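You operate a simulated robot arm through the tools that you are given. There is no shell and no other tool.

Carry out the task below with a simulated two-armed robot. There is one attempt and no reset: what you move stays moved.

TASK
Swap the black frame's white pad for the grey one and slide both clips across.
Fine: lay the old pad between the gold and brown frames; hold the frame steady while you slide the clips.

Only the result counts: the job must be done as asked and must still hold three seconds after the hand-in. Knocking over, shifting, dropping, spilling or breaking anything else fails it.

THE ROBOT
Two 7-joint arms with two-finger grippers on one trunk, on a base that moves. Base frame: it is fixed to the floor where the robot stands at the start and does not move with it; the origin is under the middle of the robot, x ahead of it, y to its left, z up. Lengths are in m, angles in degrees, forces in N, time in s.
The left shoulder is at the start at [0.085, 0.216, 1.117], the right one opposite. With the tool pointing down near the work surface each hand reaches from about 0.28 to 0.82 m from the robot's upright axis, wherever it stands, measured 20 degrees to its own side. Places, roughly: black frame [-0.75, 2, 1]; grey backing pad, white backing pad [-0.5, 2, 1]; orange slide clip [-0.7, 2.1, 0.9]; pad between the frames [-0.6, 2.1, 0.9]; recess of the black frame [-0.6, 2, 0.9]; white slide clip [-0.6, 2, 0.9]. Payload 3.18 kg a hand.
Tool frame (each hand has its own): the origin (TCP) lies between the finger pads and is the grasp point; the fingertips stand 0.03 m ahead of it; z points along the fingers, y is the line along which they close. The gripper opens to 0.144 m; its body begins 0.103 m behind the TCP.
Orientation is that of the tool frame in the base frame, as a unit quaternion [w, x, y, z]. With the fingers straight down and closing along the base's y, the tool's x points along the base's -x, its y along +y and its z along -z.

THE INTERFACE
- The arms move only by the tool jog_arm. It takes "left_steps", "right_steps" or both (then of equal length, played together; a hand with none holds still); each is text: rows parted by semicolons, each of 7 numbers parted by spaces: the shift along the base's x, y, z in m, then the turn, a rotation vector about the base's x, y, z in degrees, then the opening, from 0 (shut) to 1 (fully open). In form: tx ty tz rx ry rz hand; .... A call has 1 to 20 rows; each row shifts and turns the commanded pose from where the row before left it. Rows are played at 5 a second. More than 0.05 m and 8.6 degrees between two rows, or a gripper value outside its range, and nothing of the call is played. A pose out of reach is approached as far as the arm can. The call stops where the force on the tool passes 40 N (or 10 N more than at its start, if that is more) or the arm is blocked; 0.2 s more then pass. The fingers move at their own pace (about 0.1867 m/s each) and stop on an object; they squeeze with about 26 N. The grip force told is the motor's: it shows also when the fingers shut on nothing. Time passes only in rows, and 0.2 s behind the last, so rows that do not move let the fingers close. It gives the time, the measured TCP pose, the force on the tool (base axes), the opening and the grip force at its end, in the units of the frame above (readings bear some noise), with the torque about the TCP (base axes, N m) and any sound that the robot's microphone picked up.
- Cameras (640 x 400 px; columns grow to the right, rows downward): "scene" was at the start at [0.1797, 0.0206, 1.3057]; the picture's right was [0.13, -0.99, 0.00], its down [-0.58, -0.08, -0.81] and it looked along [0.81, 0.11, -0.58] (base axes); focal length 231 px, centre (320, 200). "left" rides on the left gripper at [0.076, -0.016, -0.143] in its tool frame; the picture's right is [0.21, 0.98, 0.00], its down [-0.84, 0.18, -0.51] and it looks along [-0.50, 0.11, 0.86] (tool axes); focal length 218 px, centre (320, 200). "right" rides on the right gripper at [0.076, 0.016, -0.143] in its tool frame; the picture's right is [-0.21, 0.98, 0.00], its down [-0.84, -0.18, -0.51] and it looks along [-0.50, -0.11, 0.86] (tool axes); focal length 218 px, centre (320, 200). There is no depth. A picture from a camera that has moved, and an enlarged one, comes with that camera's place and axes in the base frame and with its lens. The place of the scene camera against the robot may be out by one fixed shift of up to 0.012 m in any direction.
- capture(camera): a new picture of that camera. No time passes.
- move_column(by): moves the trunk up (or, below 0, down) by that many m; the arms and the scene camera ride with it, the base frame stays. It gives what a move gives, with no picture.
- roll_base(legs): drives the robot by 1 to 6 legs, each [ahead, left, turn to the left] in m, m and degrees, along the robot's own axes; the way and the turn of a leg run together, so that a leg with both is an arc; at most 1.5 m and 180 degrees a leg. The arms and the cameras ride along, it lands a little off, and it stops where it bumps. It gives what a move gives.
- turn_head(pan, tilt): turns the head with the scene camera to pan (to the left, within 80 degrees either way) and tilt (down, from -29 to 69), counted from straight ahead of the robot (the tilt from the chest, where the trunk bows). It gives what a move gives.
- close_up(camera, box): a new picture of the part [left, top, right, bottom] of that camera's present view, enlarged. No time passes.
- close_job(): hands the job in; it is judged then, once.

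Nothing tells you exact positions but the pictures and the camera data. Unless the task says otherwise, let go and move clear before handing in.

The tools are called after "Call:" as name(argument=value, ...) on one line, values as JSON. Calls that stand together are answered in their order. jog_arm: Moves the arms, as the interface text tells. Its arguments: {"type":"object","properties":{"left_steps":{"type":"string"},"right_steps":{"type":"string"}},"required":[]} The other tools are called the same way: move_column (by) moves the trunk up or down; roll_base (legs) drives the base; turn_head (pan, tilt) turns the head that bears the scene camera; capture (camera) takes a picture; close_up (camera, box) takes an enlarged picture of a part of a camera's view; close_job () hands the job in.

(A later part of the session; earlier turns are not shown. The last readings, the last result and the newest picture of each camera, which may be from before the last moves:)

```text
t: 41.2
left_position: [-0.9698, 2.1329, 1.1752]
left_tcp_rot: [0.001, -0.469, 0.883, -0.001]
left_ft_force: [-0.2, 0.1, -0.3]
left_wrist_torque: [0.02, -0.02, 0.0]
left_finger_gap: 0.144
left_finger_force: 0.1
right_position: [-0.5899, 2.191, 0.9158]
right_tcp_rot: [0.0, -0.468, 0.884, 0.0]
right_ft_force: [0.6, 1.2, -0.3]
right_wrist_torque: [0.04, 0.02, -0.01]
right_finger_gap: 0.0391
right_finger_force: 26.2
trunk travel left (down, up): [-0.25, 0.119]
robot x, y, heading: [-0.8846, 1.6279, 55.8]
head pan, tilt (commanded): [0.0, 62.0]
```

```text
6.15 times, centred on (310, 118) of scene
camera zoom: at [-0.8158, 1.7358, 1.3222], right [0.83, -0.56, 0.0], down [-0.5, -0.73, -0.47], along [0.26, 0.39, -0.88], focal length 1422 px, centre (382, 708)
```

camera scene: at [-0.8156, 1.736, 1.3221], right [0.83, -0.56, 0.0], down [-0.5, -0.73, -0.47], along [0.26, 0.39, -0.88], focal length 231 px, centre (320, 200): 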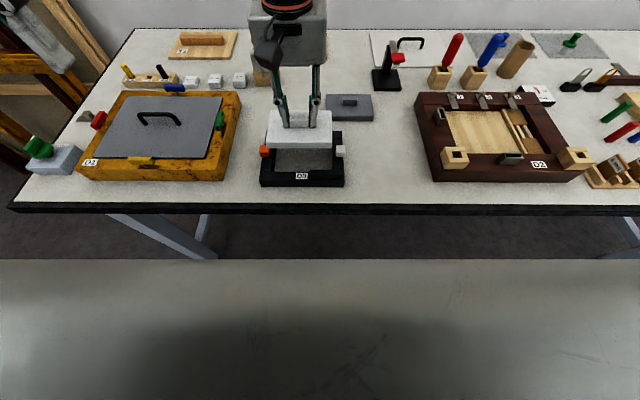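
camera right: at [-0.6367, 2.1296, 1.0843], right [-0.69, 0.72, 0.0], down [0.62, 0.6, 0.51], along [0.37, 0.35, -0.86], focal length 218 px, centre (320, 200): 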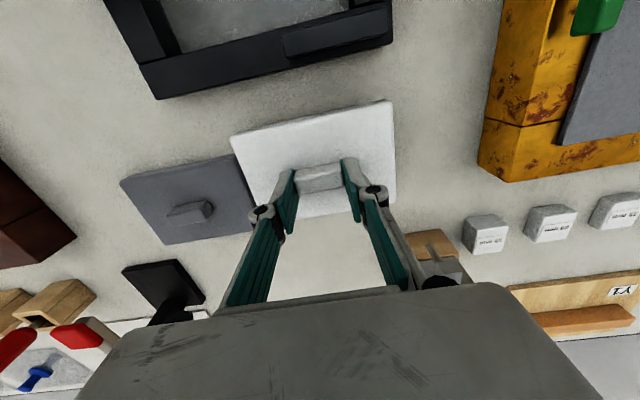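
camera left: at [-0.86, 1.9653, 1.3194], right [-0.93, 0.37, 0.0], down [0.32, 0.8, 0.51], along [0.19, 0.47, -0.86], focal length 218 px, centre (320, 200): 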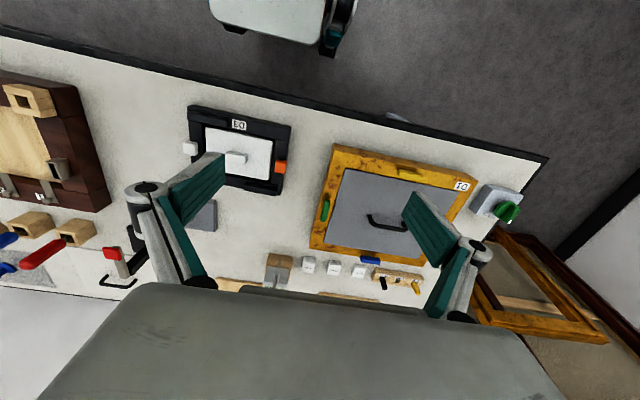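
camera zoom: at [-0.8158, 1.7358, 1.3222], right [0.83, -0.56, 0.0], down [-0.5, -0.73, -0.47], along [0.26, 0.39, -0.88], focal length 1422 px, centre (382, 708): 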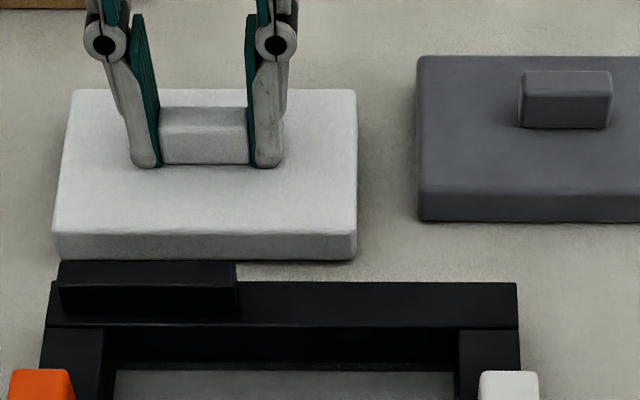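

Nearly down; continuing with small steps until the force shows contact.

Call:
jog_arm(right_steps="0 0 -0.002 0 0 0 0; 0 0 0 0 0 0 0")

Call:
jog_arm(right_steps="0 0 -0.0015 0 0 0 0; 0 0 0 0 0 0 0")

```text
t: 41.8
left_position: [-0.9672, 2.1323, 1.1768]
left_tcp_rot: [0.0, -0.47, 0.883, 0.0]
left_ft_force: [0.2, 0.0, 0.1]
left_wrist_torque: [-0.02, 0.01, 0.0]
left_finger_gap: 0.1439
left_finger_force: 0.1
right_position: [-0.5899, 2.1909, 0.9138]
right_tcp_rot: [0.002, -0.469, 0.883, 0.0]
right_ft_force: [-0.1, -0.2, 3.0]
right_wrist_torque: [-0.06, 0.03, -0.03]
right_finger_gap: 0.0389
right_finger_force: 26.1
trunk travel left (down, up): [-0.25, 0.119]
robot x, y, heading: [-0.8834, 1.6253, 56.0]
head pan, tilt (commanded): [0.0, 62.0]
```

```text
t: 42.4
left_position: [-0.97, 2.1324, 1.1756]
left_tcp_rot: [0.001, -0.47, 0.883, -0.001]
left_ft_force: [0.3, -0.6, -0.7]
left_wrist_torque: [-0.03, -0.01, -0.01]
left_finger_gap: 0.1442
left_finger_force: 0.2
right_position: [-0.5895, 2.19, 0.9139]
right_tcp_rot: [0.001, -0.469, 0.883, 0.001]
right_ft_force: [0.6, 1.6, 15.3]
right_wrist_torque: [-0.26, 0.14, -0.01]
right_finger_gap: 0.0392
right_finger_force: 26.5
trunk travel left (down, up): [-0.25, 0.119]
robot x, y, heading: [-0.8825, 1.6204, 55.7]
head pan, tilt (commanded): [0.0, 62.0]
```

Contact with the bench at TCP z 0.914, with 15 N of load. I'll relieve the load, release the pad and lift off.

Call:
jog_arm(right_steps="0 0 0.0015 0 0 0 0; 0 0 0 0 0 0 0.3; 0 0 0 0 0 0 0.4; 0 0 0 0 0 0 0.5; 0 0 0 0 0 0 0.5; 0 0 0.02 0 0 0 0.5; 0 0 0.03 0 0 0 0.5; 0 0 0.03 0 0 0 0.5; 0 0 0 0 0 0 0.5")

Call:
close_up(camera="scene", box=[220, 70, 400, 195])

Call:
capture(camera="right")

```text
t: 44.6
left_position: [-0.9692, 2.1327, 1.1752]
left_tcp_rot: [-0.001, -0.47, 0.883, -0.001]
left_ft_force: [0.6, -0.2, -0.1]
left_wrist_torque: [-0.01, 0.04, 0.0]
left_finger_gap: 0.1441
left_finger_force: 0.1
right_position: [-0.5678, 2.1794, 0.9647]
right_tcp_rot: [-0.015, -0.452, 0.892, -0.018]
right_ft_force: [0.0, 0.2, -0.3]
right_wrist_torque: [-0.03, 0.03, -0.02]
right_finger_gap: 0.0721
right_finger_force: 0.0
trunk travel left (down, up): [-0.25, 0.119]
robot x, y, heading: [-0.8843, 1.6297, 56.0]
head pan, tilt (commanded): [0.0, 62.0]
stopped in row 9 (right hand): the arm was blocked; the commanded pose is now the measured one
```

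```text
3.20 times, centred on (310, 132) of scene
camera zoom: at [-0.8152, 1.7358, 1.3221], right [0.83, -0.56, 0.0], down [-0.5, -0.73, -0.47], along [0.26, 0.39, -0.88], focal length 739 px, centre (352, 416)
```

zoom: 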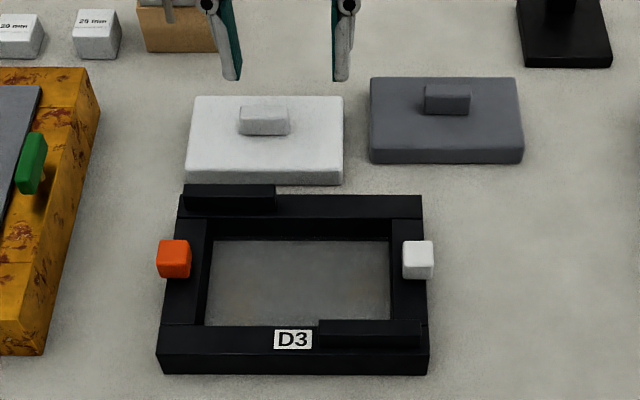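

```text
taken
camera right: at [-0.6253, 2.1342, 1.109], right [-0.66, 0.75, -0.03], down [0.65, 0.59, 0.47], along [0.37, 0.3, -0.88], focal length 218 px, centre (320, 200)
```

right: 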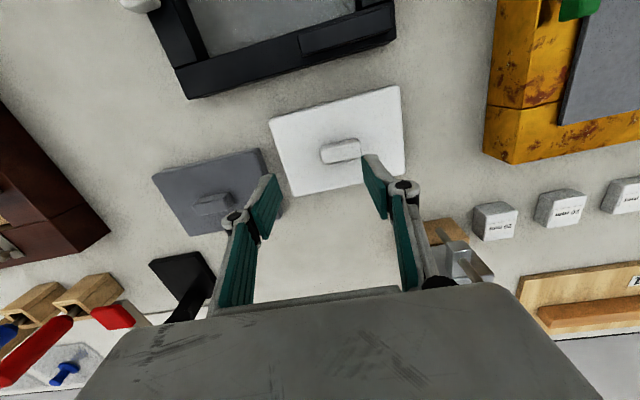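

The white pad lies flat behind the black frame, but the right arm reported "blocked" while rising and its orientation drifted slightly. I'll look at the arm before going on.

Call:
turn_head(pan=-15, tilt=25)

Call:
capture(camera="scene")

Call:
capture(camera="left")

```text
t: 45.6
left_position: [-0.9694, 2.1324, 1.1751]
left_tcp_rot: [0.0, -0.469, 0.883, 0.0]
left_ft_force: [0.1, 0.1, -0.8]
left_wrist_torque: [0.01, 0.02, -0.01]
left_finger_gap: 0.1441
left_finger_force: 0.0
right_position: [-0.5683, 2.1797, 0.9643]
right_tcp_rot: [-0.015, -0.451, 0.892, -0.016]
right_ft_force: [0.2, 0.5, 0.2]
right_wrist_torque: [-0.01, -0.02, 0.0]
right_finger_gap: 0.0721
right_finger_force: 0.0
trunk travel left (down, up): [-0.25, 0.119]
robot x, y, heading: [-0.8824, 1.6251, 55.7]
head pan, tilt (commanded): [-15.0, 25.0]
```

```text
taken
camera scene: at [-0.7822, 1.7429, 1.3745], right [0.65, -0.76, 0.0], down [-0.32, -0.28, -0.91], along [0.68, 0.59, -0.42], focal length 231 px, centre (320, 200)
```

scene: 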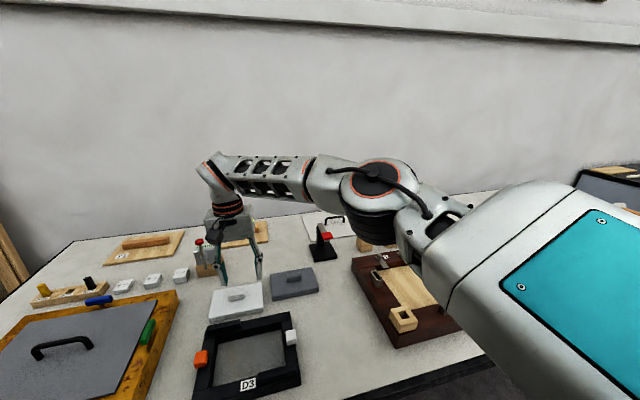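

```text
taken
camera left: at [-0.9991, 2.0602, 1.318], right [-0.93, 0.37, 0.0], down [0.32, 0.8, 0.51], along [0.19, 0.47, -0.86], focal length 218 px, centre (320, 200)
```

left: 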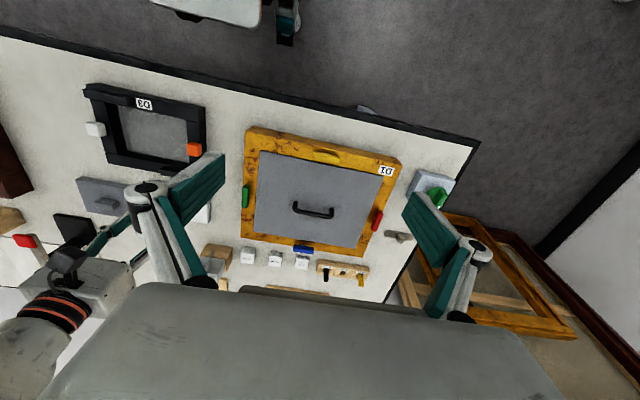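

Nothing is touching; the arm was probably at a joint limit reaching across. I'll move the right hand to the right, above the grey handle, and square it up again.

Call:
jog_arm(right_steps="0.0293 -0.0151 0.004 0 0 0 0.5; 0.0293 -0.0151 0.004 1.32 -0.28 1.1 0.5; 0.0293 -0.0151 0.004 1.31 -0.27 1.1 0.5; 0.0294 -0.0151 0.004 0 0 0 0.5; 0 0 0 0 0 0 0.5; 0 0 0 0 0 0 0.5")

Call:
turn_head(pan=0, tilt=62)

Call:
close_up(camera="right", box=[200, 50, 440, 200])

Call:
close_up(camera="scene", box=[220, 70, 400, 195])

```text
t: 47.0
left_position: [-0.9693, 2.1333, 1.1757]
left_tcp_rot: [0.0, -0.47, 0.883, -0.001]
left_ft_force: [0.2, -0.3, 1.1]
left_wrist_torque: [0.01, 0.0, -0.02]
left_finger_gap: 0.144
left_finger_force: 0.1
right_position: [-0.4573, 2.1213, 0.9809]
right_tcp_rot: [0.001, -0.472, 0.881, 0.002]
right_ft_force: [-0.6, 0.3, 0.0]
right_wrist_torque: [0.0, 0.02, 0.01]
right_finger_gap: 0.0721
right_finger_force: 0.0
trunk travel left (down, up): [-0.25, 0.119]
robot x, y, heading: [-0.8817, 1.6223, 55.8]
head pan, tilt (commanded): [-15.0, 25.0]
```

```text
t: 48.1
left_position: [-0.9701, 2.1332, 1.1757]
left_tcp_rot: [0.0, -0.469, 0.883, -0.001]
left_ft_force: [0.3, -0.6, -0.8]
left_wrist_torque: [0.0, -0.03, 0.02]
left_finger_gap: 0.1439
left_finger_force: 0.1
right_position: [-0.4568, 2.1207, 0.9803]
right_tcp_rot: [0.002, -0.472, 0.882, 0.001]
right_ft_force: [0.1, 0.3, -0.1]
right_wrist_torque: [-0.01, -0.04, -0.03]
right_finger_gap: 0.0719
right_finger_force: 0.0
trunk travel left (down, up): [-0.25, 0.119]
robot x, y, heading: [-0.8817, 1.6226, 55.9]
head pan, tilt (commanded): [0.0, 62.0]
```

```text
2.67 times, centred on (320, 125) of right
camera zoom: at [-0.5139, 2.0652, 1.1235], right [-0.7, 0.72, 0.0], down [0.62, 0.6, 0.51], along [0.36, 0.36, -0.86], focal length 582 px, centre (320, 400)
```

zoom: 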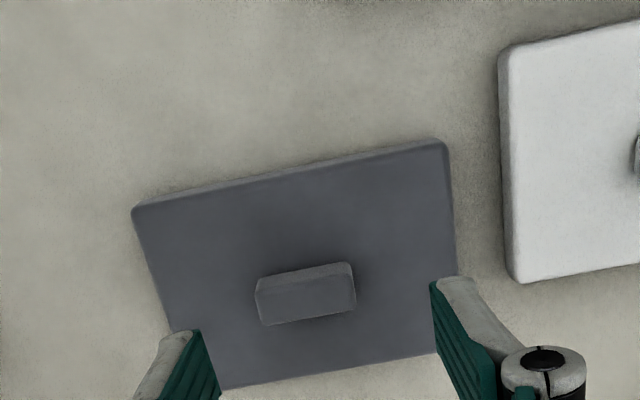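

```text
3.20 times, centred on (310, 132) of scene
camera zoom: at [-0.8158, 1.7359, 1.3223], right [0.83, -0.56, 0.0], down [-0.5, -0.73, -0.47], along [0.26, 0.39, -0.88], focal length 739 px, centre (352, 416)
```

zoom: 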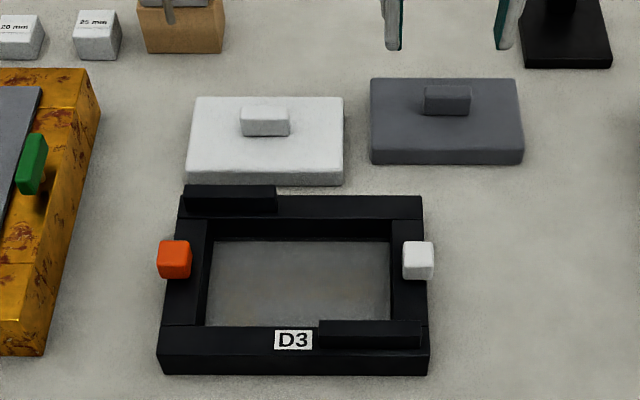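

I'll correct the right hand by about 7 mm and descend to the grey handle, at the same relative height I used for the white one.

Call:
jog_arm(right_steps="0.0089 0 -0.015 0 0 -0.3 0.5; 0 0 -0.02 0 0 0 0.5; 0 0 -0.02 0 0 0 0.5; 0 0 -0.008 0 0 0 0.5; 0 0 0 0 0 0 0.5; 0 0 0 0 0 0 0.5")

Call:
close_up(camera="right", box=[200, 50, 440, 200])

Call:
close_up(camera="scene", box=[290, 65, 410, 150])

```text
t: 49.5
left_position: [-0.9696, 2.1323, 1.1752]
left_tcp_rot: [0.0, -0.469, 0.883, -0.001]
left_ft_force: [-0.7, 0.9, 0.0]
left_wrist_torque: [0.02, 0.04, 0.01]
left_finger_gap: 0.144
left_finger_force: 0.1
right_position: [-0.4456, 2.1211, 0.9189]
right_tcp_rot: [0.001, -0.47, 0.883, 0.001]
right_ft_force: [0.7, 0.2, 0.0]
right_wrist_torque: [-0.02, -0.03, -0.02]
right_finger_gap: 0.0721
right_finger_force: 0.0
trunk travel left (down, up): [-0.25, 0.119]
robot x, y, heading: [-0.884, 1.619, 55.8]
head pan, tilt (commanded): [0.0, 62.0]
```

```text
2.67 times, centred on (320, 125) of right
camera zoom: at [-0.5032, 2.0661, 1.0607], right [-0.69, 0.72, 0.0], down [0.62, 0.6, 0.51], along [0.37, 0.36, -0.86], focal length 582 px, centre (320, 400)
```

zoom: 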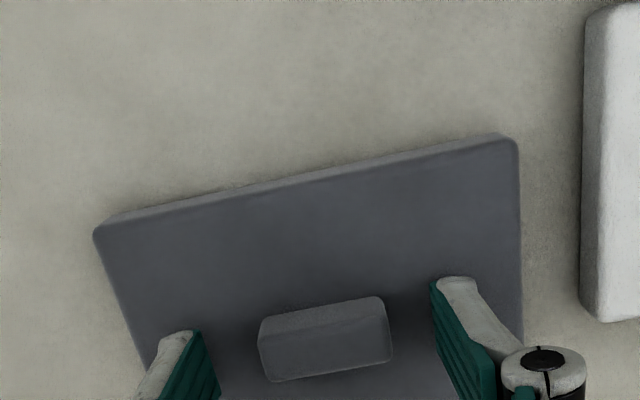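

```text
4.71 times, centred on (350, 108) of scene
camera zoom: at [-0.8158, 1.7359, 1.3222], right [0.83, -0.56, 0.0], down [-0.5, -0.73, -0.47], along [0.26, 0.39, -0.88], focal length 1087 px, centre (179, 635)
```

zoom: 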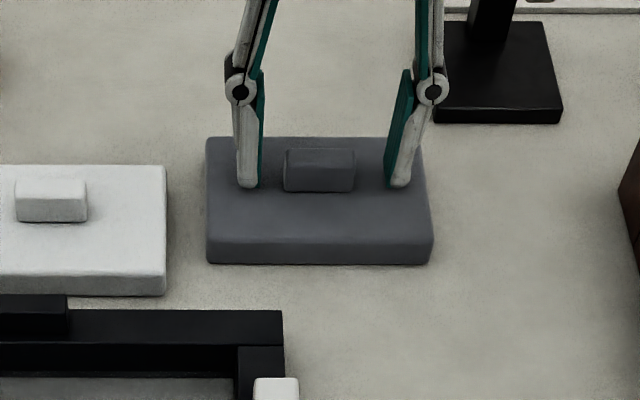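

The grey handle's image position matches the white one's to about a millimetre. I'll go down 5 mm and grip.

Call:
jog_arm(right_steps="0 0 -0.005 0 0 0 0.5; 0 0 0 0 0 0 0.4; 0 0 0 0 0 0 0.2; 0 0 0 0 0 0 0; 0 0 0 0 0 0 0; 0 0 0 0 0 0 0")

Call:
close_up(camera="right", box=[200, 50, 440, 200])

```text
t: 50.9
left_position: [-0.9696, 2.1333, 1.1764]
left_tcp_rot: [0.0, -0.47, 0.883, 0.0]
left_ft_force: [0.5, 0.1, 0.0]
left_wrist_torque: [0.0, 0.01, -0.05]
left_finger_gap: 0.1438
left_finger_force: 0.2
right_position: [-0.4452, 2.1224, 0.9143]
right_tcp_rot: [0.003, -0.469, 0.883, 0.001]
right_ft_force: [0.4, 1.3, 5.0]
right_wrist_torque: [0.02, 0.0, -0.05]
right_finger_gap: 0.0392
right_finger_force: 25.8
trunk travel left (down, up): [-0.25, 0.119]
robot x, y, heading: [-0.8827, 1.6261, 55.8]
head pan, tilt (commanded): [0.0, 62.0]
```

```text
2.67 times, centred on (320, 125) of right
camera zoom: at [-0.5033, 2.0662, 1.0564], right [-0.69, 0.72, 0.0], down [0.62, 0.6, 0.51], along [0.37, 0.36, -0.86], focal length 582 px, centre (320, 400)
```

zoom: 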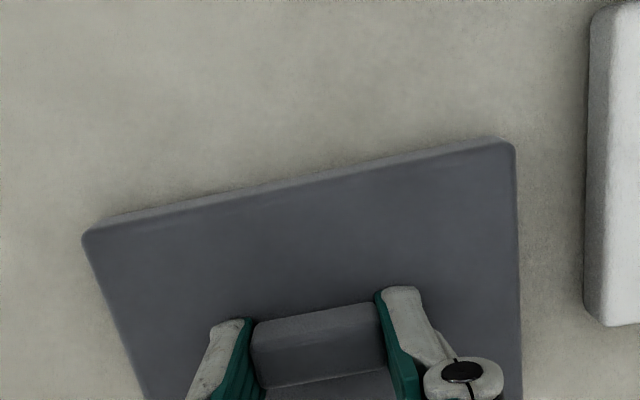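

The grip matches the white pad's exactly. I'll lift the grey pad and carry it above the recess, to the xy position where the white pad was gripped.

Call:
jog_arm(right_steps="0 0 0.01 0 0 0 0; 0 0 0.02 0 0 0 0; 0 0 0.03 0 0 0 0; 0 0 0.03 0 0 0 0; 0 0 0 0 0 0 0; -0.03368 -0.01317 0.0014 0 0 0 0; -0.03368 -0.01317 0.0014 0 0 0 0; -0.03368 -0.01317 0.0014 0 0 0 0; -0.03368 -0.01317 0.0014 0 0 0 0; -0.03368 -0.01317 0.0014 0 0 0 0; -0.03368 -0.01317 0.0014 0 0 0 0; 0 0 0 0 0 0 0; 0 0 0 0 0 0 0; 0 0 0 0 0 0 0")

Call:
capture(camera="right")

Call:
capture(camera="scene")

```text
t: 53.9
left_position: [-0.969, 2.1338, 1.1753]
left_tcp_rot: [0.001, -0.469, 0.883, -0.001]
left_ft_force: [0.4, 0.5, 0.1]
left_wrist_torque: [0.03, 0.02, -0.02]
left_finger_gap: 0.1438
left_finger_force: 0.1
right_position: [-0.6486, 2.0397, 1.0126]
right_tcp_rot: [0.002, -0.47, 0.883, 0.001]
right_ft_force: [-0.1, -0.4, -0.4]
right_wrist_torque: [0.01, 0.03, 0.03]
right_finger_gap: 0.039
right_finger_force: 25.7
trunk travel left (down, up): [-0.25, 0.119]
robot x, y, heading: [-0.8835, 1.6232, 55.8]
head pan, tilt (commanded): [0.0, 62.0]
```

```text
taken
camera right: at [-0.7048, 1.9855, 1.1549], right [-0.69, 0.72, 0.0], down [0.62, 0.6, 0.51], along [0.37, 0.36, -0.86], focal length 218 px, centre (320, 200)
```

right: 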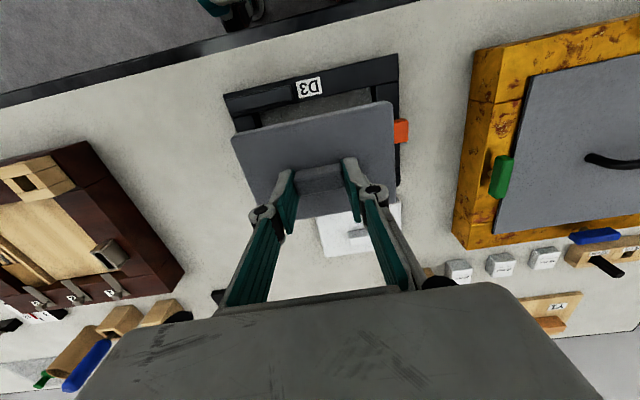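

```text
taken
camera scene: at [-0.8156, 1.7359, 1.3222], right [0.83, -0.56, 0.0], down [-0.5, -0.73, -0.47], along [0.26, 0.39, -0.88], focal length 231 px, centre (320, 200)
```

scene: 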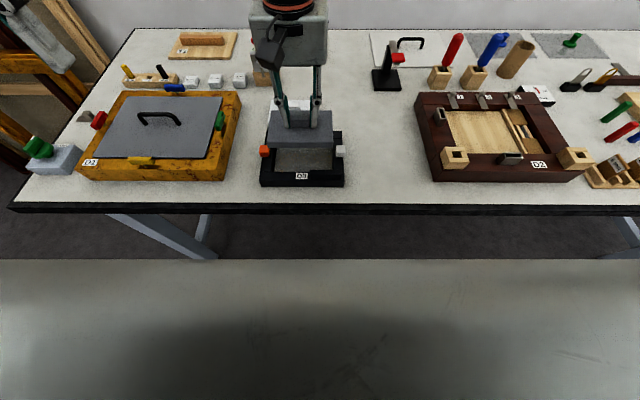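

The grey pad hangs above the recess, about 2 mm off compared with the reference picture. I'll correct and lower it to just above the frame top.

Call:
jog_arm(right_steps="0.0001 0.0024 -0.02 0 0 0 0; 0 0 -0.025 0 0 0 0; 0 0 -0.0175 0 0 0 0; 0 0 0 0 0 0 0; 0 0 0 0 0 0 0")

Call:
close_up(camera="right", box=[200, 50, 440, 200])

Call:
close_up(camera="scene", box=[240, 110, 360, 195])

```text
t: 55.1
left_position: [-0.9691, 2.1329, 1.1758]
left_tcp_rot: [0.0, -0.47, 0.883, -0.001]
left_ft_force: [0.3, -0.1, -0.1]
left_wrist_torque: [0.02, 0.03, -0.02]
left_finger_gap: 0.1442
left_finger_force: 0.0
right_position: [-0.65, 2.0444, 0.948]
right_tcp_rot: [0.002, -0.471, 0.882, 0.001]
right_ft_force: [0.4, -0.1, -1.4]
right_wrist_torque: [0.02, 0.0, 0.01]
right_finger_gap: 0.0388
right_finger_force: 26.6
trunk travel left (down, up): [-0.25, 0.119]
robot x, y, heading: [-0.8837, 1.621, 56.0]
head pan, tilt (commanded): [0.0, 62.0]
```

```text
2.67 times, centred on (320, 125) of right
camera zoom: at [-0.7071, 1.989, 1.0921], right [-0.69, 0.72, 0.0], down [0.62, 0.6, 0.51], along [0.37, 0.36, -0.86], focal length 582 px, centre (320, 400)
```

zoom: 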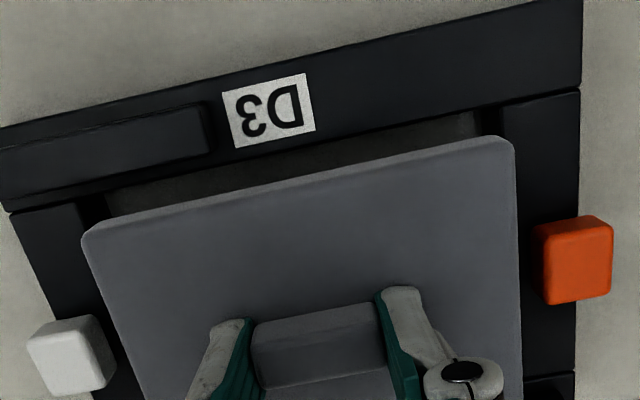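

```text
4.71 times, centred on (300, 152) of scene
camera zoom: at [-0.8157, 1.7359, 1.3222], right [0.83, -0.56, 0.0], down [-0.5, -0.73, -0.47], along [0.26, 0.39, -0.88], focal length 1087 px, centre (414, 424)
```

zoom: 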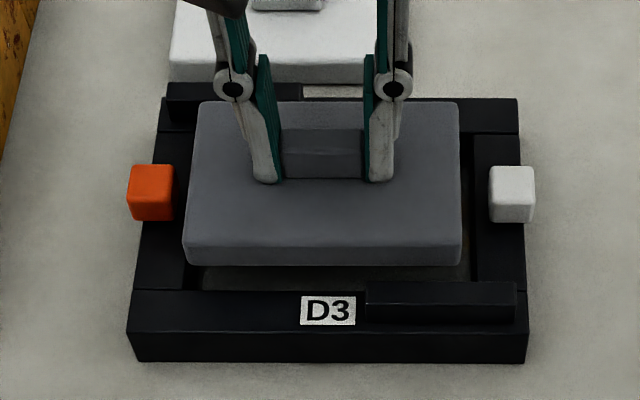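

Three measures agree that the pad is 2.4 mm too far left. I'll correct that and lower it into the recess in steps.

Call:
jog_arm(right_steps="0.0018 -0.0015 0 0 0 0 0; 0 0 -0.006 0 0 0 0; 0 0 -0.004 0 0 0 0; 0 0 0 0 0 0 0; 0 0 0 0 0 0 0")

Call:
close_up(camera="right", box=[200, 50, 440, 200])

Call:
close_up(camera="scene", box=[240, 110, 360, 195])

```text
t: 56.3
left_position: [-0.9688, 2.1325, 1.1747]
left_tcp_rot: [0.001, -0.47, 0.883, -0.001]
left_ft_force: [0.2, 0.0, -1.0]
left_wrist_torque: [0.01, -0.02, 0.03]
left_finger_gap: 0.1442
left_finger_force: 0.2
right_position: [-0.649, 2.0424, 0.9392]
right_tcp_rot: [0.002, -0.469, 0.883, 0.001]
right_ft_force: [-0.4, -0.4, -0.7]
right_wrist_torque: [-0.04, 0.01, 0.0]
right_finger_gap: 0.039
right_finger_force: 25.6
trunk travel left (down, up): [-0.25, 0.119]
robot x, y, heading: [-0.8823, 1.6231, 55.6]
head pan, tilt (commanded): [0.0, 62.0]
```

```text
2.67 times, centred on (320, 125) of right
camera zoom: at [-0.705, 1.9879, 1.0819], right [-0.69, 0.72, 0.0], down [0.62, 0.6, 0.51], along [0.37, 0.36, -0.86], focal length 582 px, centre (320, 400)
```

zoom: 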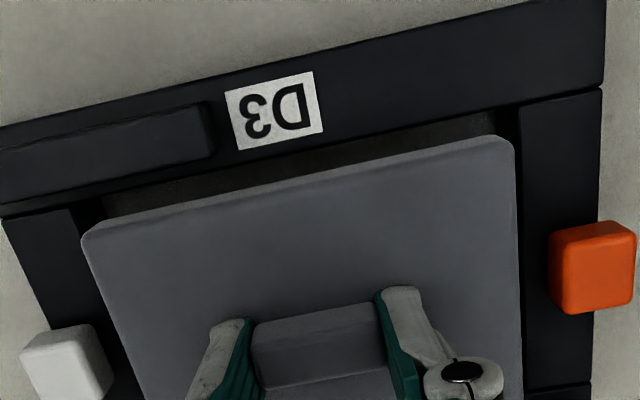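

```text
4.71 times, centred on (300, 152) of scene
camera zoom: at [-0.8158, 1.7359, 1.3222], right [0.83, -0.56, 0.0], down [-0.5, -0.73, -0.47], along [0.26, 0.39, -0.88], focal length 1087 px, centre (414, 424)
```

zoom: 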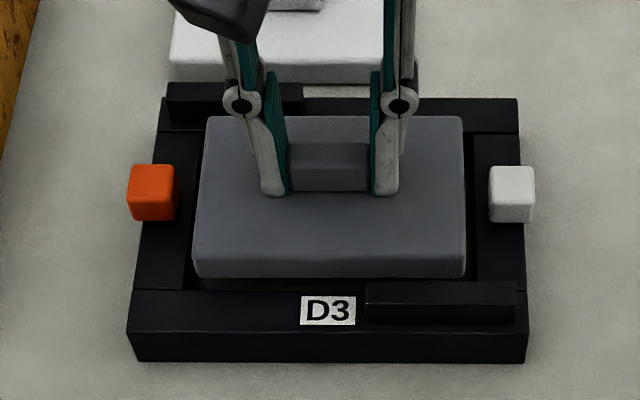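

D3's position relative to the tool now matches the reference to within half a millimetre. I'll continue lowering.

Call:
jog_arm(right_steps="0 0 -0.004 0 0 0 0; 0 0 -0.004 0 0 0 0; 0 0 0 0 0 0 0")

Call:
jog_arm(right_steps="0 0 -0.003 0 0 0 0; 0 0 -0.003 0 0 0 0; 0 0 0 0 0 0 0")

```text
t: 57.1
left_position: [-0.9693, 2.1337, 1.175]
left_tcp_rot: [0.0, -0.469, 0.883, -0.001]
left_ft_force: [-0.5, -0.3, 0.1]
left_wrist_torque: [0.03, 0.02, 0.03]
left_finger_gap: 0.1443
left_finger_force: 0.1
right_position: [-0.6477, 2.042, 0.9322]
right_tcp_rot: [0.002, -0.47, 0.882, 0.001]
right_ft_force: [0.6, -0.5, -0.1]
right_wrist_torque: [0.0, -0.01, -0.01]
right_finger_gap: 0.0391
right_finger_force: 25.6
trunk travel left (down, up): [-0.25, 0.119]
robot x, y, heading: [-0.8863, 1.6236, 56.1]
head pan, tilt (commanded): [0.0, 62.0]
```

```text
t: 57.9
left_position: [-0.9687, 2.1324, 1.1751]
left_tcp_rot: [0.0, -0.47, 0.883, -0.001]
left_ft_force: [-0.9, -0.3, 0.2]
left_wrist_torque: [0.01, -0.04, 0.03]
left_finger_gap: 0.1441
left_finger_force: 0.1
right_position: [-0.6472, 2.0409, 0.9263]
right_tcp_rot: [0.001, -0.47, 0.883, 0.001]
right_ft_force: [0.0, 0.1, -1.1]
right_wrist_torque: [0.04, -0.01, 0.02]
right_finger_gap: 0.039
right_finger_force: 26.1
trunk travel left (down, up): [-0.25, 0.119]
robot x, y, heading: [-0.8826, 1.6235, 56.2]
head pan, tilt (commanded): [0.0, 62.0]
```

No resistance, so the pad is going into the recess; I'll keep lowering to the floor of the recess.

Call:
jog_arm(right_steps="0 0 -0.0025 0 0 0 0; 0 0 0 0 0 0 0")

Call:
jog_arm(right_steps="0 0 -0.002 0 0 0 0; 0 0 0 0 0 0 0")

Call:
close_up(camera="scene", box=[240, 110, 360, 195])

Call:
close_up(camera="right", box=[200, 50, 440, 200])

```text
t: 58.5
left_position: [-0.9687, 2.1324, 1.1761]
left_tcp_rot: [0.001, -0.47, 0.883, -0.001]
left_ft_force: [-0.8, -0.2, -0.2]
left_wrist_torque: [-0.02, 0.01, 0.0]
left_finger_gap: 0.1438
left_finger_force: 0.1
right_position: [-0.6482, 2.0404, 0.9229]
right_tcp_rot: [0.001, -0.47, 0.883, 0.002]
right_ft_force: [0.6, -0.1, -0.6]
right_wrist_torque: [0.02, 0.02, 0.01]
right_finger_gap: 0.0391
right_finger_force: 25.8
trunk travel left (down, up): [-0.25, 0.119]
robot x, y, heading: [-0.8812, 1.6207, 55.9]
head pan, tilt (commanded): [0.0, 62.0]
```

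```text
t: 59.1
left_position: [-0.9691, 2.1338, 1.1756]
left_tcp_rot: [0.001, -0.47, 0.883, -0.002]
left_ft_force: [-0.2, -0.2, 0.7]
left_wrist_torque: [0.01, 0.04, -0.03]
left_finger_gap: 0.1439
left_finger_force: 0.1
right_position: [-0.6474, 2.0408, 0.922]
right_tcp_rot: [0.002, -0.469, 0.883, 0.002]
right_ft_force: [1.3, 0.1, 5.7]
right_wrist_torque: [-0.08, -0.07, -0.05]
right_finger_gap: 0.039
right_finger_force: 25.7
trunk travel left (down, up): [-0.25, 0.119]
robot x, y, heading: [-0.8816, 1.6226, 56.0]
head pan, tilt (commanded): [0.0, 62.0]
```

```text
4.71 times, centred on (300, 152) of scene
camera zoom: at [-0.8159, 1.7355, 1.3223], right [0.83, -0.56, 0.0], down [-0.5, -0.73, -0.47], along [0.26, 0.39, -0.88], focal length 1087 px, centre (414, 424)
```

zoom: 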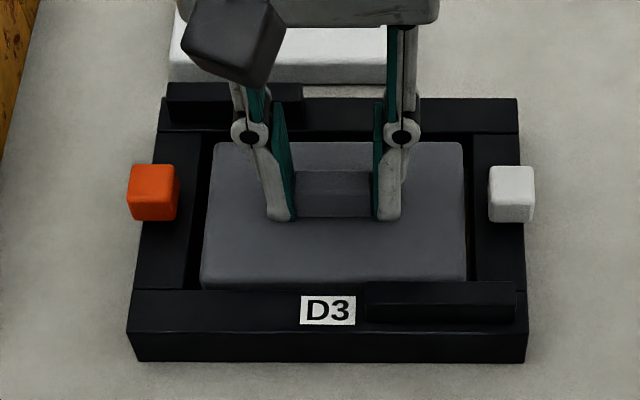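

```text
2.67 times, centred on (320, 125) of right
camera zoom: at [-0.7049, 1.9863, 1.0639], right [-0.69, 0.72, 0.0], down [0.62, 0.6, 0.51], along [0.37, 0.36, -0.86], focal length 582 px, centre (320, 400)
```

zoom: 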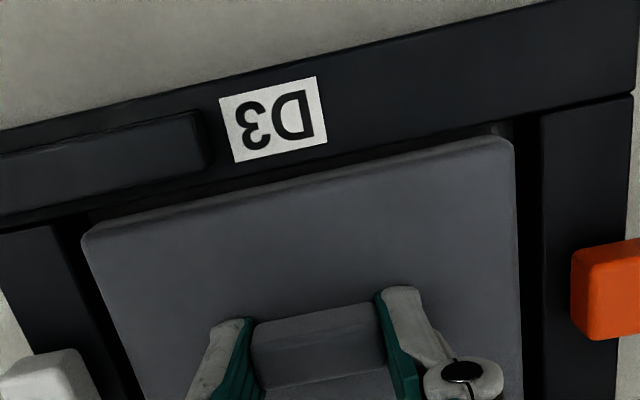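

The pad seated at the same height as the white one did (0.922 m). I'll release and lift the right hand.

Call:
jog_arm(right_steps="0 0 0.0005 0 0 0 0.2; 0 0 0 0 0 0 0.35; 0 0 0 0 0 0 0.5; 0 0 0 0 0 0 0.5; 0 0 0 0 0 0 0.5; 0 0 0.02 0 0 0 0.5; 0 0 0.03 0 0 0 0.5; 0 0 0.03 0 0 0 0.5; 0 0 0 0 0 0 0.5")

Call:
close_up(camera="scene", box=[240, 110, 360, 195])

Call:
close_up(camera="right", box=[200, 50, 440, 200])

```text
t: 61.1
left_position: [-0.9685, 2.1334, 1.1753]
left_tcp_rot: [0.0, -0.469, 0.883, -0.001]
left_ft_force: [-1.3, 0.0, 0.5]
left_wrist_torque: [-0.01, 0.0, 0.05]
left_finger_gap: 0.1441
left_finger_force: 0.1
right_position: [-0.6473, 2.0412, 1.0027]
right_tcp_rot: [0.002, -0.47, 0.883, 0.002]
right_ft_force: [0.3, 0.9, 0.5]
right_wrist_torque: [-0.03, 0.0, 0.03]
right_finger_gap: 0.0722
right_finger_force: 0.1
trunk travel left (down, up): [-0.25, 0.119]
robot x, y, heading: [-0.8853, 1.6235, 55.9]
head pan, tilt (commanded): [0.0, 62.0]
```

```text
4.71 times, centred on (300, 152) of scene
camera zoom: at [-0.8156, 1.7361, 1.3221], right [0.83, -0.56, 0.0], down [-0.5, -0.73, -0.47], along [0.26, 0.39, -0.88], focal length 1087 px, centre (414, 424)
```

zoom: 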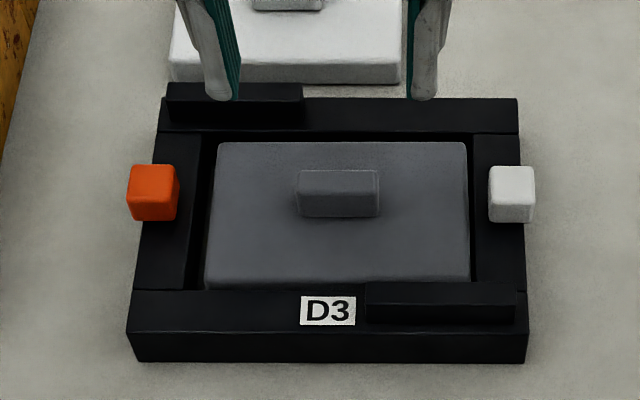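

```text
2.67 times, centred on (320, 125) of right
camera zoom: at [-0.7047, 1.9866, 1.145], right [-0.69, 0.72, 0.0], down [0.62, 0.6, 0.51], along [0.37, 0.36, -0.86], focal length 582 px, centre (320, 400)
```

zoom: 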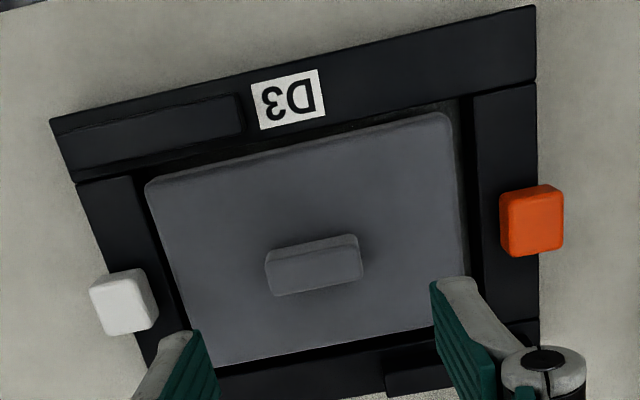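

The grey pad is in the recess. Next come the clips; I'll look closely at the ridges and clips to plan the hold.

Call:
close_up(camera="scene", box=[260, 122, 310, 154])

Call:
close_up(camera="scene", box=[310, 140, 360, 190])

Call:
close_up(camera="left", box=[70, 70, 230, 190])

```text
12.50 times, centred on (285, 138) of scene
camera zoom: at [-0.8156, 1.7361, 1.3221], right [0.83, -0.56, 0.0], down [-0.5, -0.73, -0.47], along [0.26, 0.39, -0.88], focal length 2887 px, centre (758, 975)
```

zoom: 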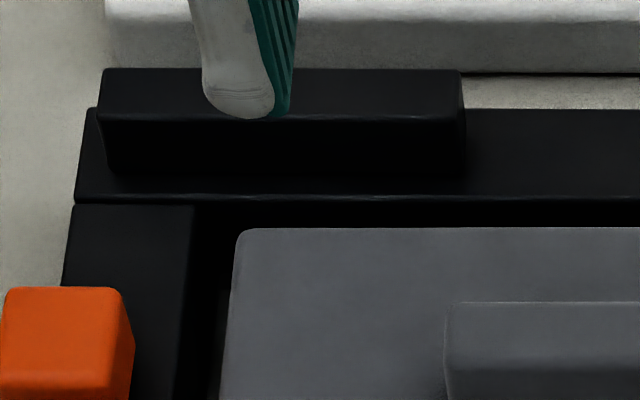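

```text
8.00 times, centred on (335, 165) of scene
camera zoom: at [-0.8156, 1.7361, 1.3221], right [0.83, -0.56, 0.0], down [-0.5, -0.73, -0.47], along [0.26, 0.39, -0.88], focal length 1848 px, centre (200, 480)
```

zoom: 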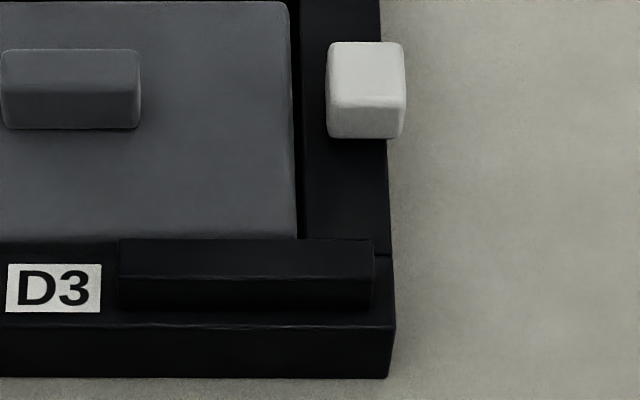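

```text
3.33 times, centred on (150, 130) of left
camera zoom: at [-0.9989, 2.0605, 1.3178], right [-0.93, 0.37, 0.0], down [0.32, 0.8, 0.51], along [0.19, 0.47, -0.86], focal length 728 px, centre (887, 433)
```

zoom: 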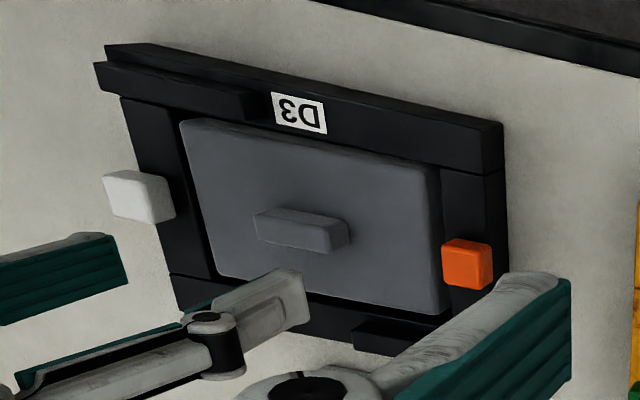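

Ridges measure about 71 × 12 × 15 mm: the back-left one is at (0.541, -0.094) and the front-right one at (0.415, 0.013). Plan: the left hand grips the back-left ridge while the right hand pushes the white clip inwards, then mirror that for the orange clip. First I'll move the right hand out and bring the left hand above the back-left ridge.

Call:
jog_arm(left_steps="0 0 0 0 0 0 1; 0 0 0 0 0 0 1; 0.0386 -0.0013 0 0 0 0 0.8; 0.0386 -0.0013 0 0 0 0 0.65; 0.0386 -0.0013 0 0 0 0 0.65; 0.0386 -0.0013 0 0 0 0 0.65; 0.0386 -0.0013 0 0 0 0 0.65; 0.0386 -0.0013 0 0 0 0 0.65; 0.0386 -0.0013 0 0 0 0 0.65; 0.0386 -0.0013 0 0 0 0 0.65; 0 0 0 0 0 0 0.65; 0 0 0 0 0 0 0.65", right_steps="0.0332 -0.0224 0.01 0 0 0 0.5; 0.0332 -0.0224 0 0 0 0 0.3; 0.0332 -0.0224 0 0 0 0 0.1; 0.0332 -0.0224 0 0 0 0 0; 0.0332 -0.0224 0 0 0 0 0; 0 0 0 0 0 0 0; 0 0 0 0 0 0 0; 0 0 0 0 0 0 0; 0 0 0 0 0 0 0; 0 0 0 0 0 0 0; 0 0 0 0 0 0 0; 0 0 0 0 0 0 0")

Call:
capture(camera="left")

Call:
capture(camera="scene")

```text
t: 63.7
left_position: [-0.6603, 2.1236, 1.1743]
left_tcp_rot: [0.001, -0.469, 0.883, -0.001]
left_ft_force: [0.0, 0.4, 0.8]
left_wrist_torque: [-0.02, 0.0, -0.04]
left_finger_gap: 0.0934
left_finger_force: 0.0
right_position: [-0.4793, 1.9284, 1.0129]
right_tcp_rot: [0.0, -0.469, 0.883, 0.002]
right_ft_force: [0.0, -0.1, 0.1]
right_wrist_torque: [0.01, 0.04, 0.01]
right_finger_gap: 0.0
right_finger_force: 25.8
trunk travel left (down, up): [-0.25, 0.119]
robot x, y, heading: [-0.885, 1.6172, 56.0]
head pan, tilt (commanded): [0.0, 62.0]
```

```text
taken
camera left: at [-0.6908, 2.0497, 1.3172], right [-0.93, 0.37, 0.0], down [0.32, 0.8, 0.51], along [0.19, 0.47, -0.86], focal length 218 px, centre (320, 200)
```

left: 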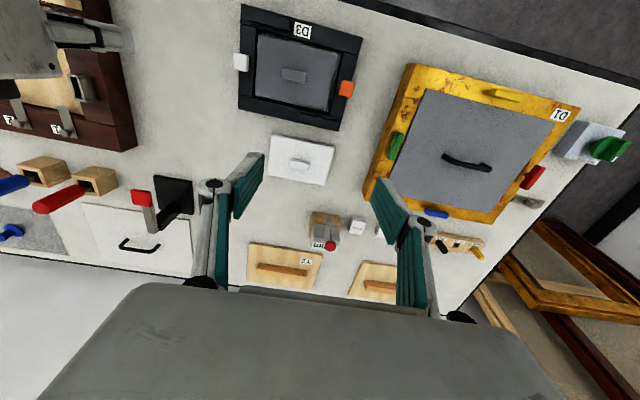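

```text
taken
camera scene: at [-0.8152, 1.7357, 1.3222], right [0.83, -0.56, 0.0], down [-0.5, -0.73, -0.47], along [0.26, 0.39, -0.88], focal length 231 px, centre (320, 200)
```

scene: 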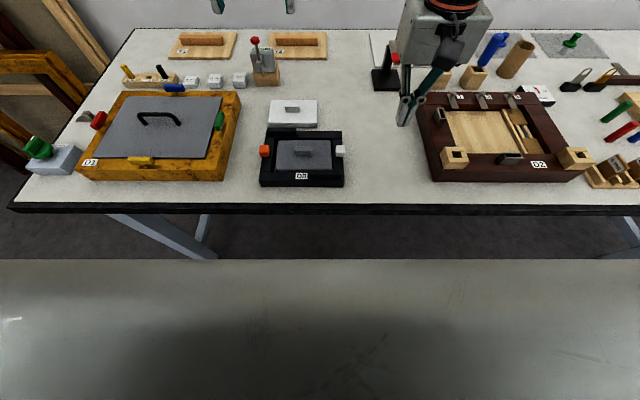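

The left hand is above the ridge area. I'll zoom with the left camera to measure the ridge precisely, then descend.

Call:
close_up(camera="left", box=[220, 0, 380, 140])

Call:
jog_arm(left_steps="0 0 -0.04 0 0 0 0.65; 0 0 -0.04 0 0 0 0.65; 0 0 -0.04 0 0 0 0.65; 0 0 -0.04 0 0 0 0.65; 0 0 -0.02 0 0 0 0.65; 0 0 0 0 0 0 0.65; 0 0 0 0 0 0 0.65")

Call:
close_up(camera="left", box=[180, 30, 460, 205])

Call:
close_up(camera="scene", box=[240, 80, 360, 195])

```text
2.86 times, centred on (300, 70) of left
camera zoom: at [-0.6908, 2.0497, 1.3172], right [-0.93, 0.37, 0.0], down [0.32, 0.8, 0.51], along [0.19, 0.47, -0.86], focal length 624 px, centre (377, 571)
```

zoom: 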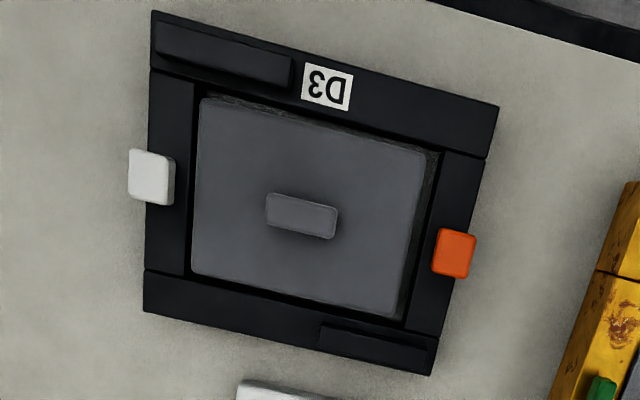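

```text
t: 65.3
left_position: [-0.6617, 2.1217, 0.9935]
left_tcp_rot: [0.0, -0.469, 0.883, 0.0]
left_ft_force: [-0.3, -0.5, 0.5]
left_wrist_torque: [-0.02, 0.0, 0.02]
left_finger_gap: 0.0934
left_finger_force: 0.0
right_position: [-0.4798, 1.9297, 1.012]
right_tcp_rot: [0.001, -0.469, 0.883, 0.001]
right_ft_force: [0.1, -0.1, 0.3]
right_wrist_torque: [0.01, 0.01, 0.03]
right_finger_gap: 0.0
right_finger_force: 26.5
trunk travel left (down, up): [-0.25, 0.119]
robot x, y, heading: [-0.8826, 1.623, 56.1]
head pan, tilt (commanded): [0.0, 62.0]
```

```text
2.29 times, centred on (320, 118) of left
camera zoom: at [-0.6918, 2.0493, 1.1371], right [-0.93, 0.37, 0.0], down [0.32, 0.8, 0.51], along [0.19, 0.47, -0.86], focal length 499 px, centre (320, 389)
```

zoom: 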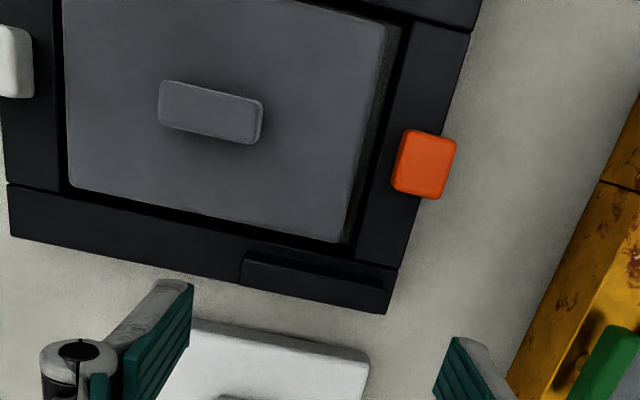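

```text
3.48 times, centred on (300, 138) of scene
camera zoom: at [-0.8158, 1.7359, 1.3222], right [0.83, -0.56, 0.0], down [-0.5, -0.73, -0.47], along [0.26, 0.39, -0.88], focal length 804 px, centre (390, 417)
```

zoom: 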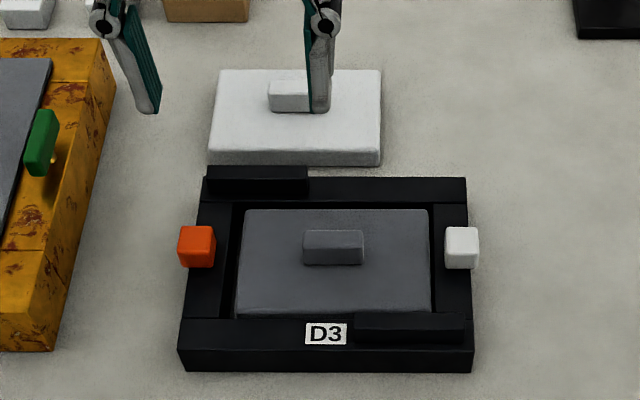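

The ridge centre is within 2 mm of the left tool. I'll shift by 2 mm and descend so the fingers straddle the ridge ends.

Call:
jog_arm(left_steps="0.0017 -0.0011 -0.025 0 0 0 0.65; 0 0 -0.02 0 0 0 0.65; 0 0 -0.015 0 0 0 0.65; 0 0 -0.008 0 0 0 0.65; 0 0 0 0 0 0 0.65; 0 0 0 0 0 0 0.65")

Call:
close_up(camera="left", box=[180, 50, 460, 225])

Call:
close_up(camera="scene", box=[240, 100, 360, 195])

```text
t: 66.7
left_position: [-0.6595, 2.1211, 0.928]
left_tcp_rot: [0.0, -0.469, 0.883, -0.001]
left_ft_force: [0.4, -0.9, 0.0]
left_wrist_torque: [-0.03, 0.02, 0.04]
left_finger_gap: 0.0935
left_finger_force: 0.1
right_position: [-0.4792, 1.9288, 1.0133]
right_tcp_rot: [0.002, -0.469, 0.883, 0.001]
right_ft_force: [-0.6, -0.5, 0.2]
right_wrist_torque: [0.01, 0.0, 0.0]
right_finger_gap: 0.0
right_finger_force: 26.0
trunk travel left (down, up): [-0.25, 0.119]
robot x, y, heading: [-0.8807, 1.6236, 56.2]
head pan, tilt (commanded): [0.0, 62.0]
```

```text
2.29 times, centred on (320, 138) of left
camera zoom: at [-0.6889, 2.0487, 1.0704], right [-0.93, 0.37, 0.0], down [0.32, 0.8, 0.51], along [0.19, 0.47, -0.86], focal length 499 px, centre (320, 343)
```

zoom: 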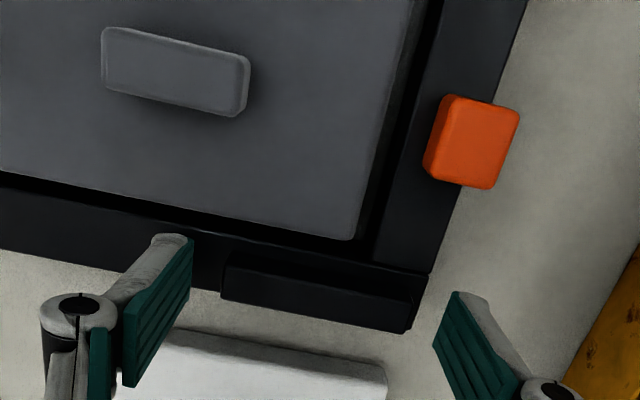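

```text
4.21 times, centred on (300, 148) of scene
camera zoom: at [-0.8158, 1.7359, 1.3222], right [0.83, -0.56, 0.0], down [-0.5, -0.73, -0.47], along [0.26, 0.39, -0.88], focal length 973 px, centre (404, 421)
```

zoom: 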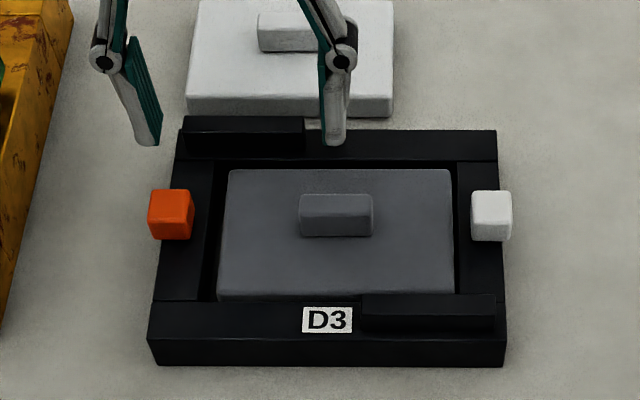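

The fingers straddle the ridge, aligned. I'll go 6 mm lower and close on the ridge ends gently.

Call:
jog_arm(left_steps="0.0012 -0.0008 -0.006 0 0 0 0.65; 0 0 0 0 0 0 0.65; 0 0 0 0 0 0 0.6; 0 0 0 0 0 0 0.55; 0 0 0 0 0 0 0.52; 0 0 0 0 0 0 0.5; 0 0 0 0 0 0 0.45; 0 0 0 0 0 0 0.3; 0 0 0 0 0 0 0; 0 0 0 0 0 0 0")

Call:
close_up(camera="scene", box=[240, 100, 360, 195])

Call:
close_up(camera="left", box=[180, 50, 460, 225])

```text
t: 68.9
left_position: [-0.6571, 2.1194, 0.9218]
left_tcp_rot: [0.001, -0.47, 0.883, -0.001]
left_ft_force: [-0.2, -0.2, 2.0]
left_wrist_torque: [0.06, 0.09, -0.09]
left_finger_gap: 0.0695
left_finger_force: 25.7
right_position: [-0.4799, 1.9278, 1.0127]
right_tcp_rot: [0.002, -0.47, 0.883, 0.001]
right_ft_force: [-0.4, -0.4, 0.3]
right_wrist_torque: [0.03, 0.0, 0.07]
right_finger_gap: 0.0
right_finger_force: 26.0
trunk travel left (down, up): [-0.25, 0.119]
robot x, y, heading: [-0.8803, 1.6223, 55.8]
head pan, tilt (commanded): [0.0, 62.0]
```

```text
4.21 times, centred on (300, 148) of scene
camera zoom: at [-0.8159, 1.7359, 1.3222], right [0.83, -0.56, 0.0], down [-0.5, -0.73, -0.47], along [0.26, 0.39, -0.88], focal length 973 px, centre (404, 421)
```

zoom: 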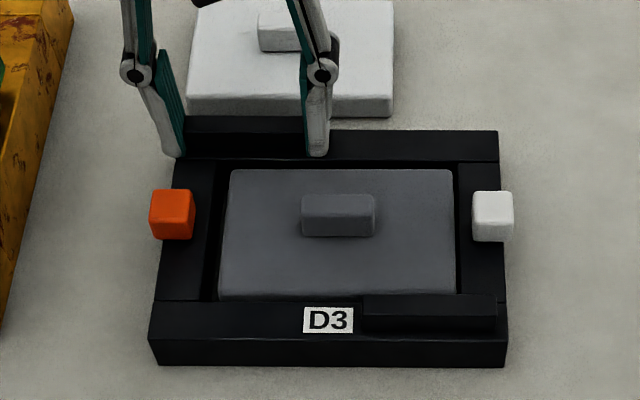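

```text
2.29 times, centred on (320, 138) of left
camera zoom: at [-0.6876, 2.0478, 1.0646], right [-0.93, 0.37, 0.0], down [0.32, 0.8, 0.51], along [0.19, 0.47, -0.86], focal length 499 px, centre (320, 343)
```

zoom: 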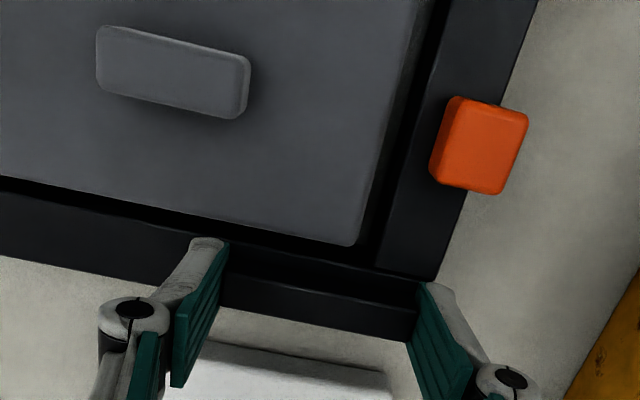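

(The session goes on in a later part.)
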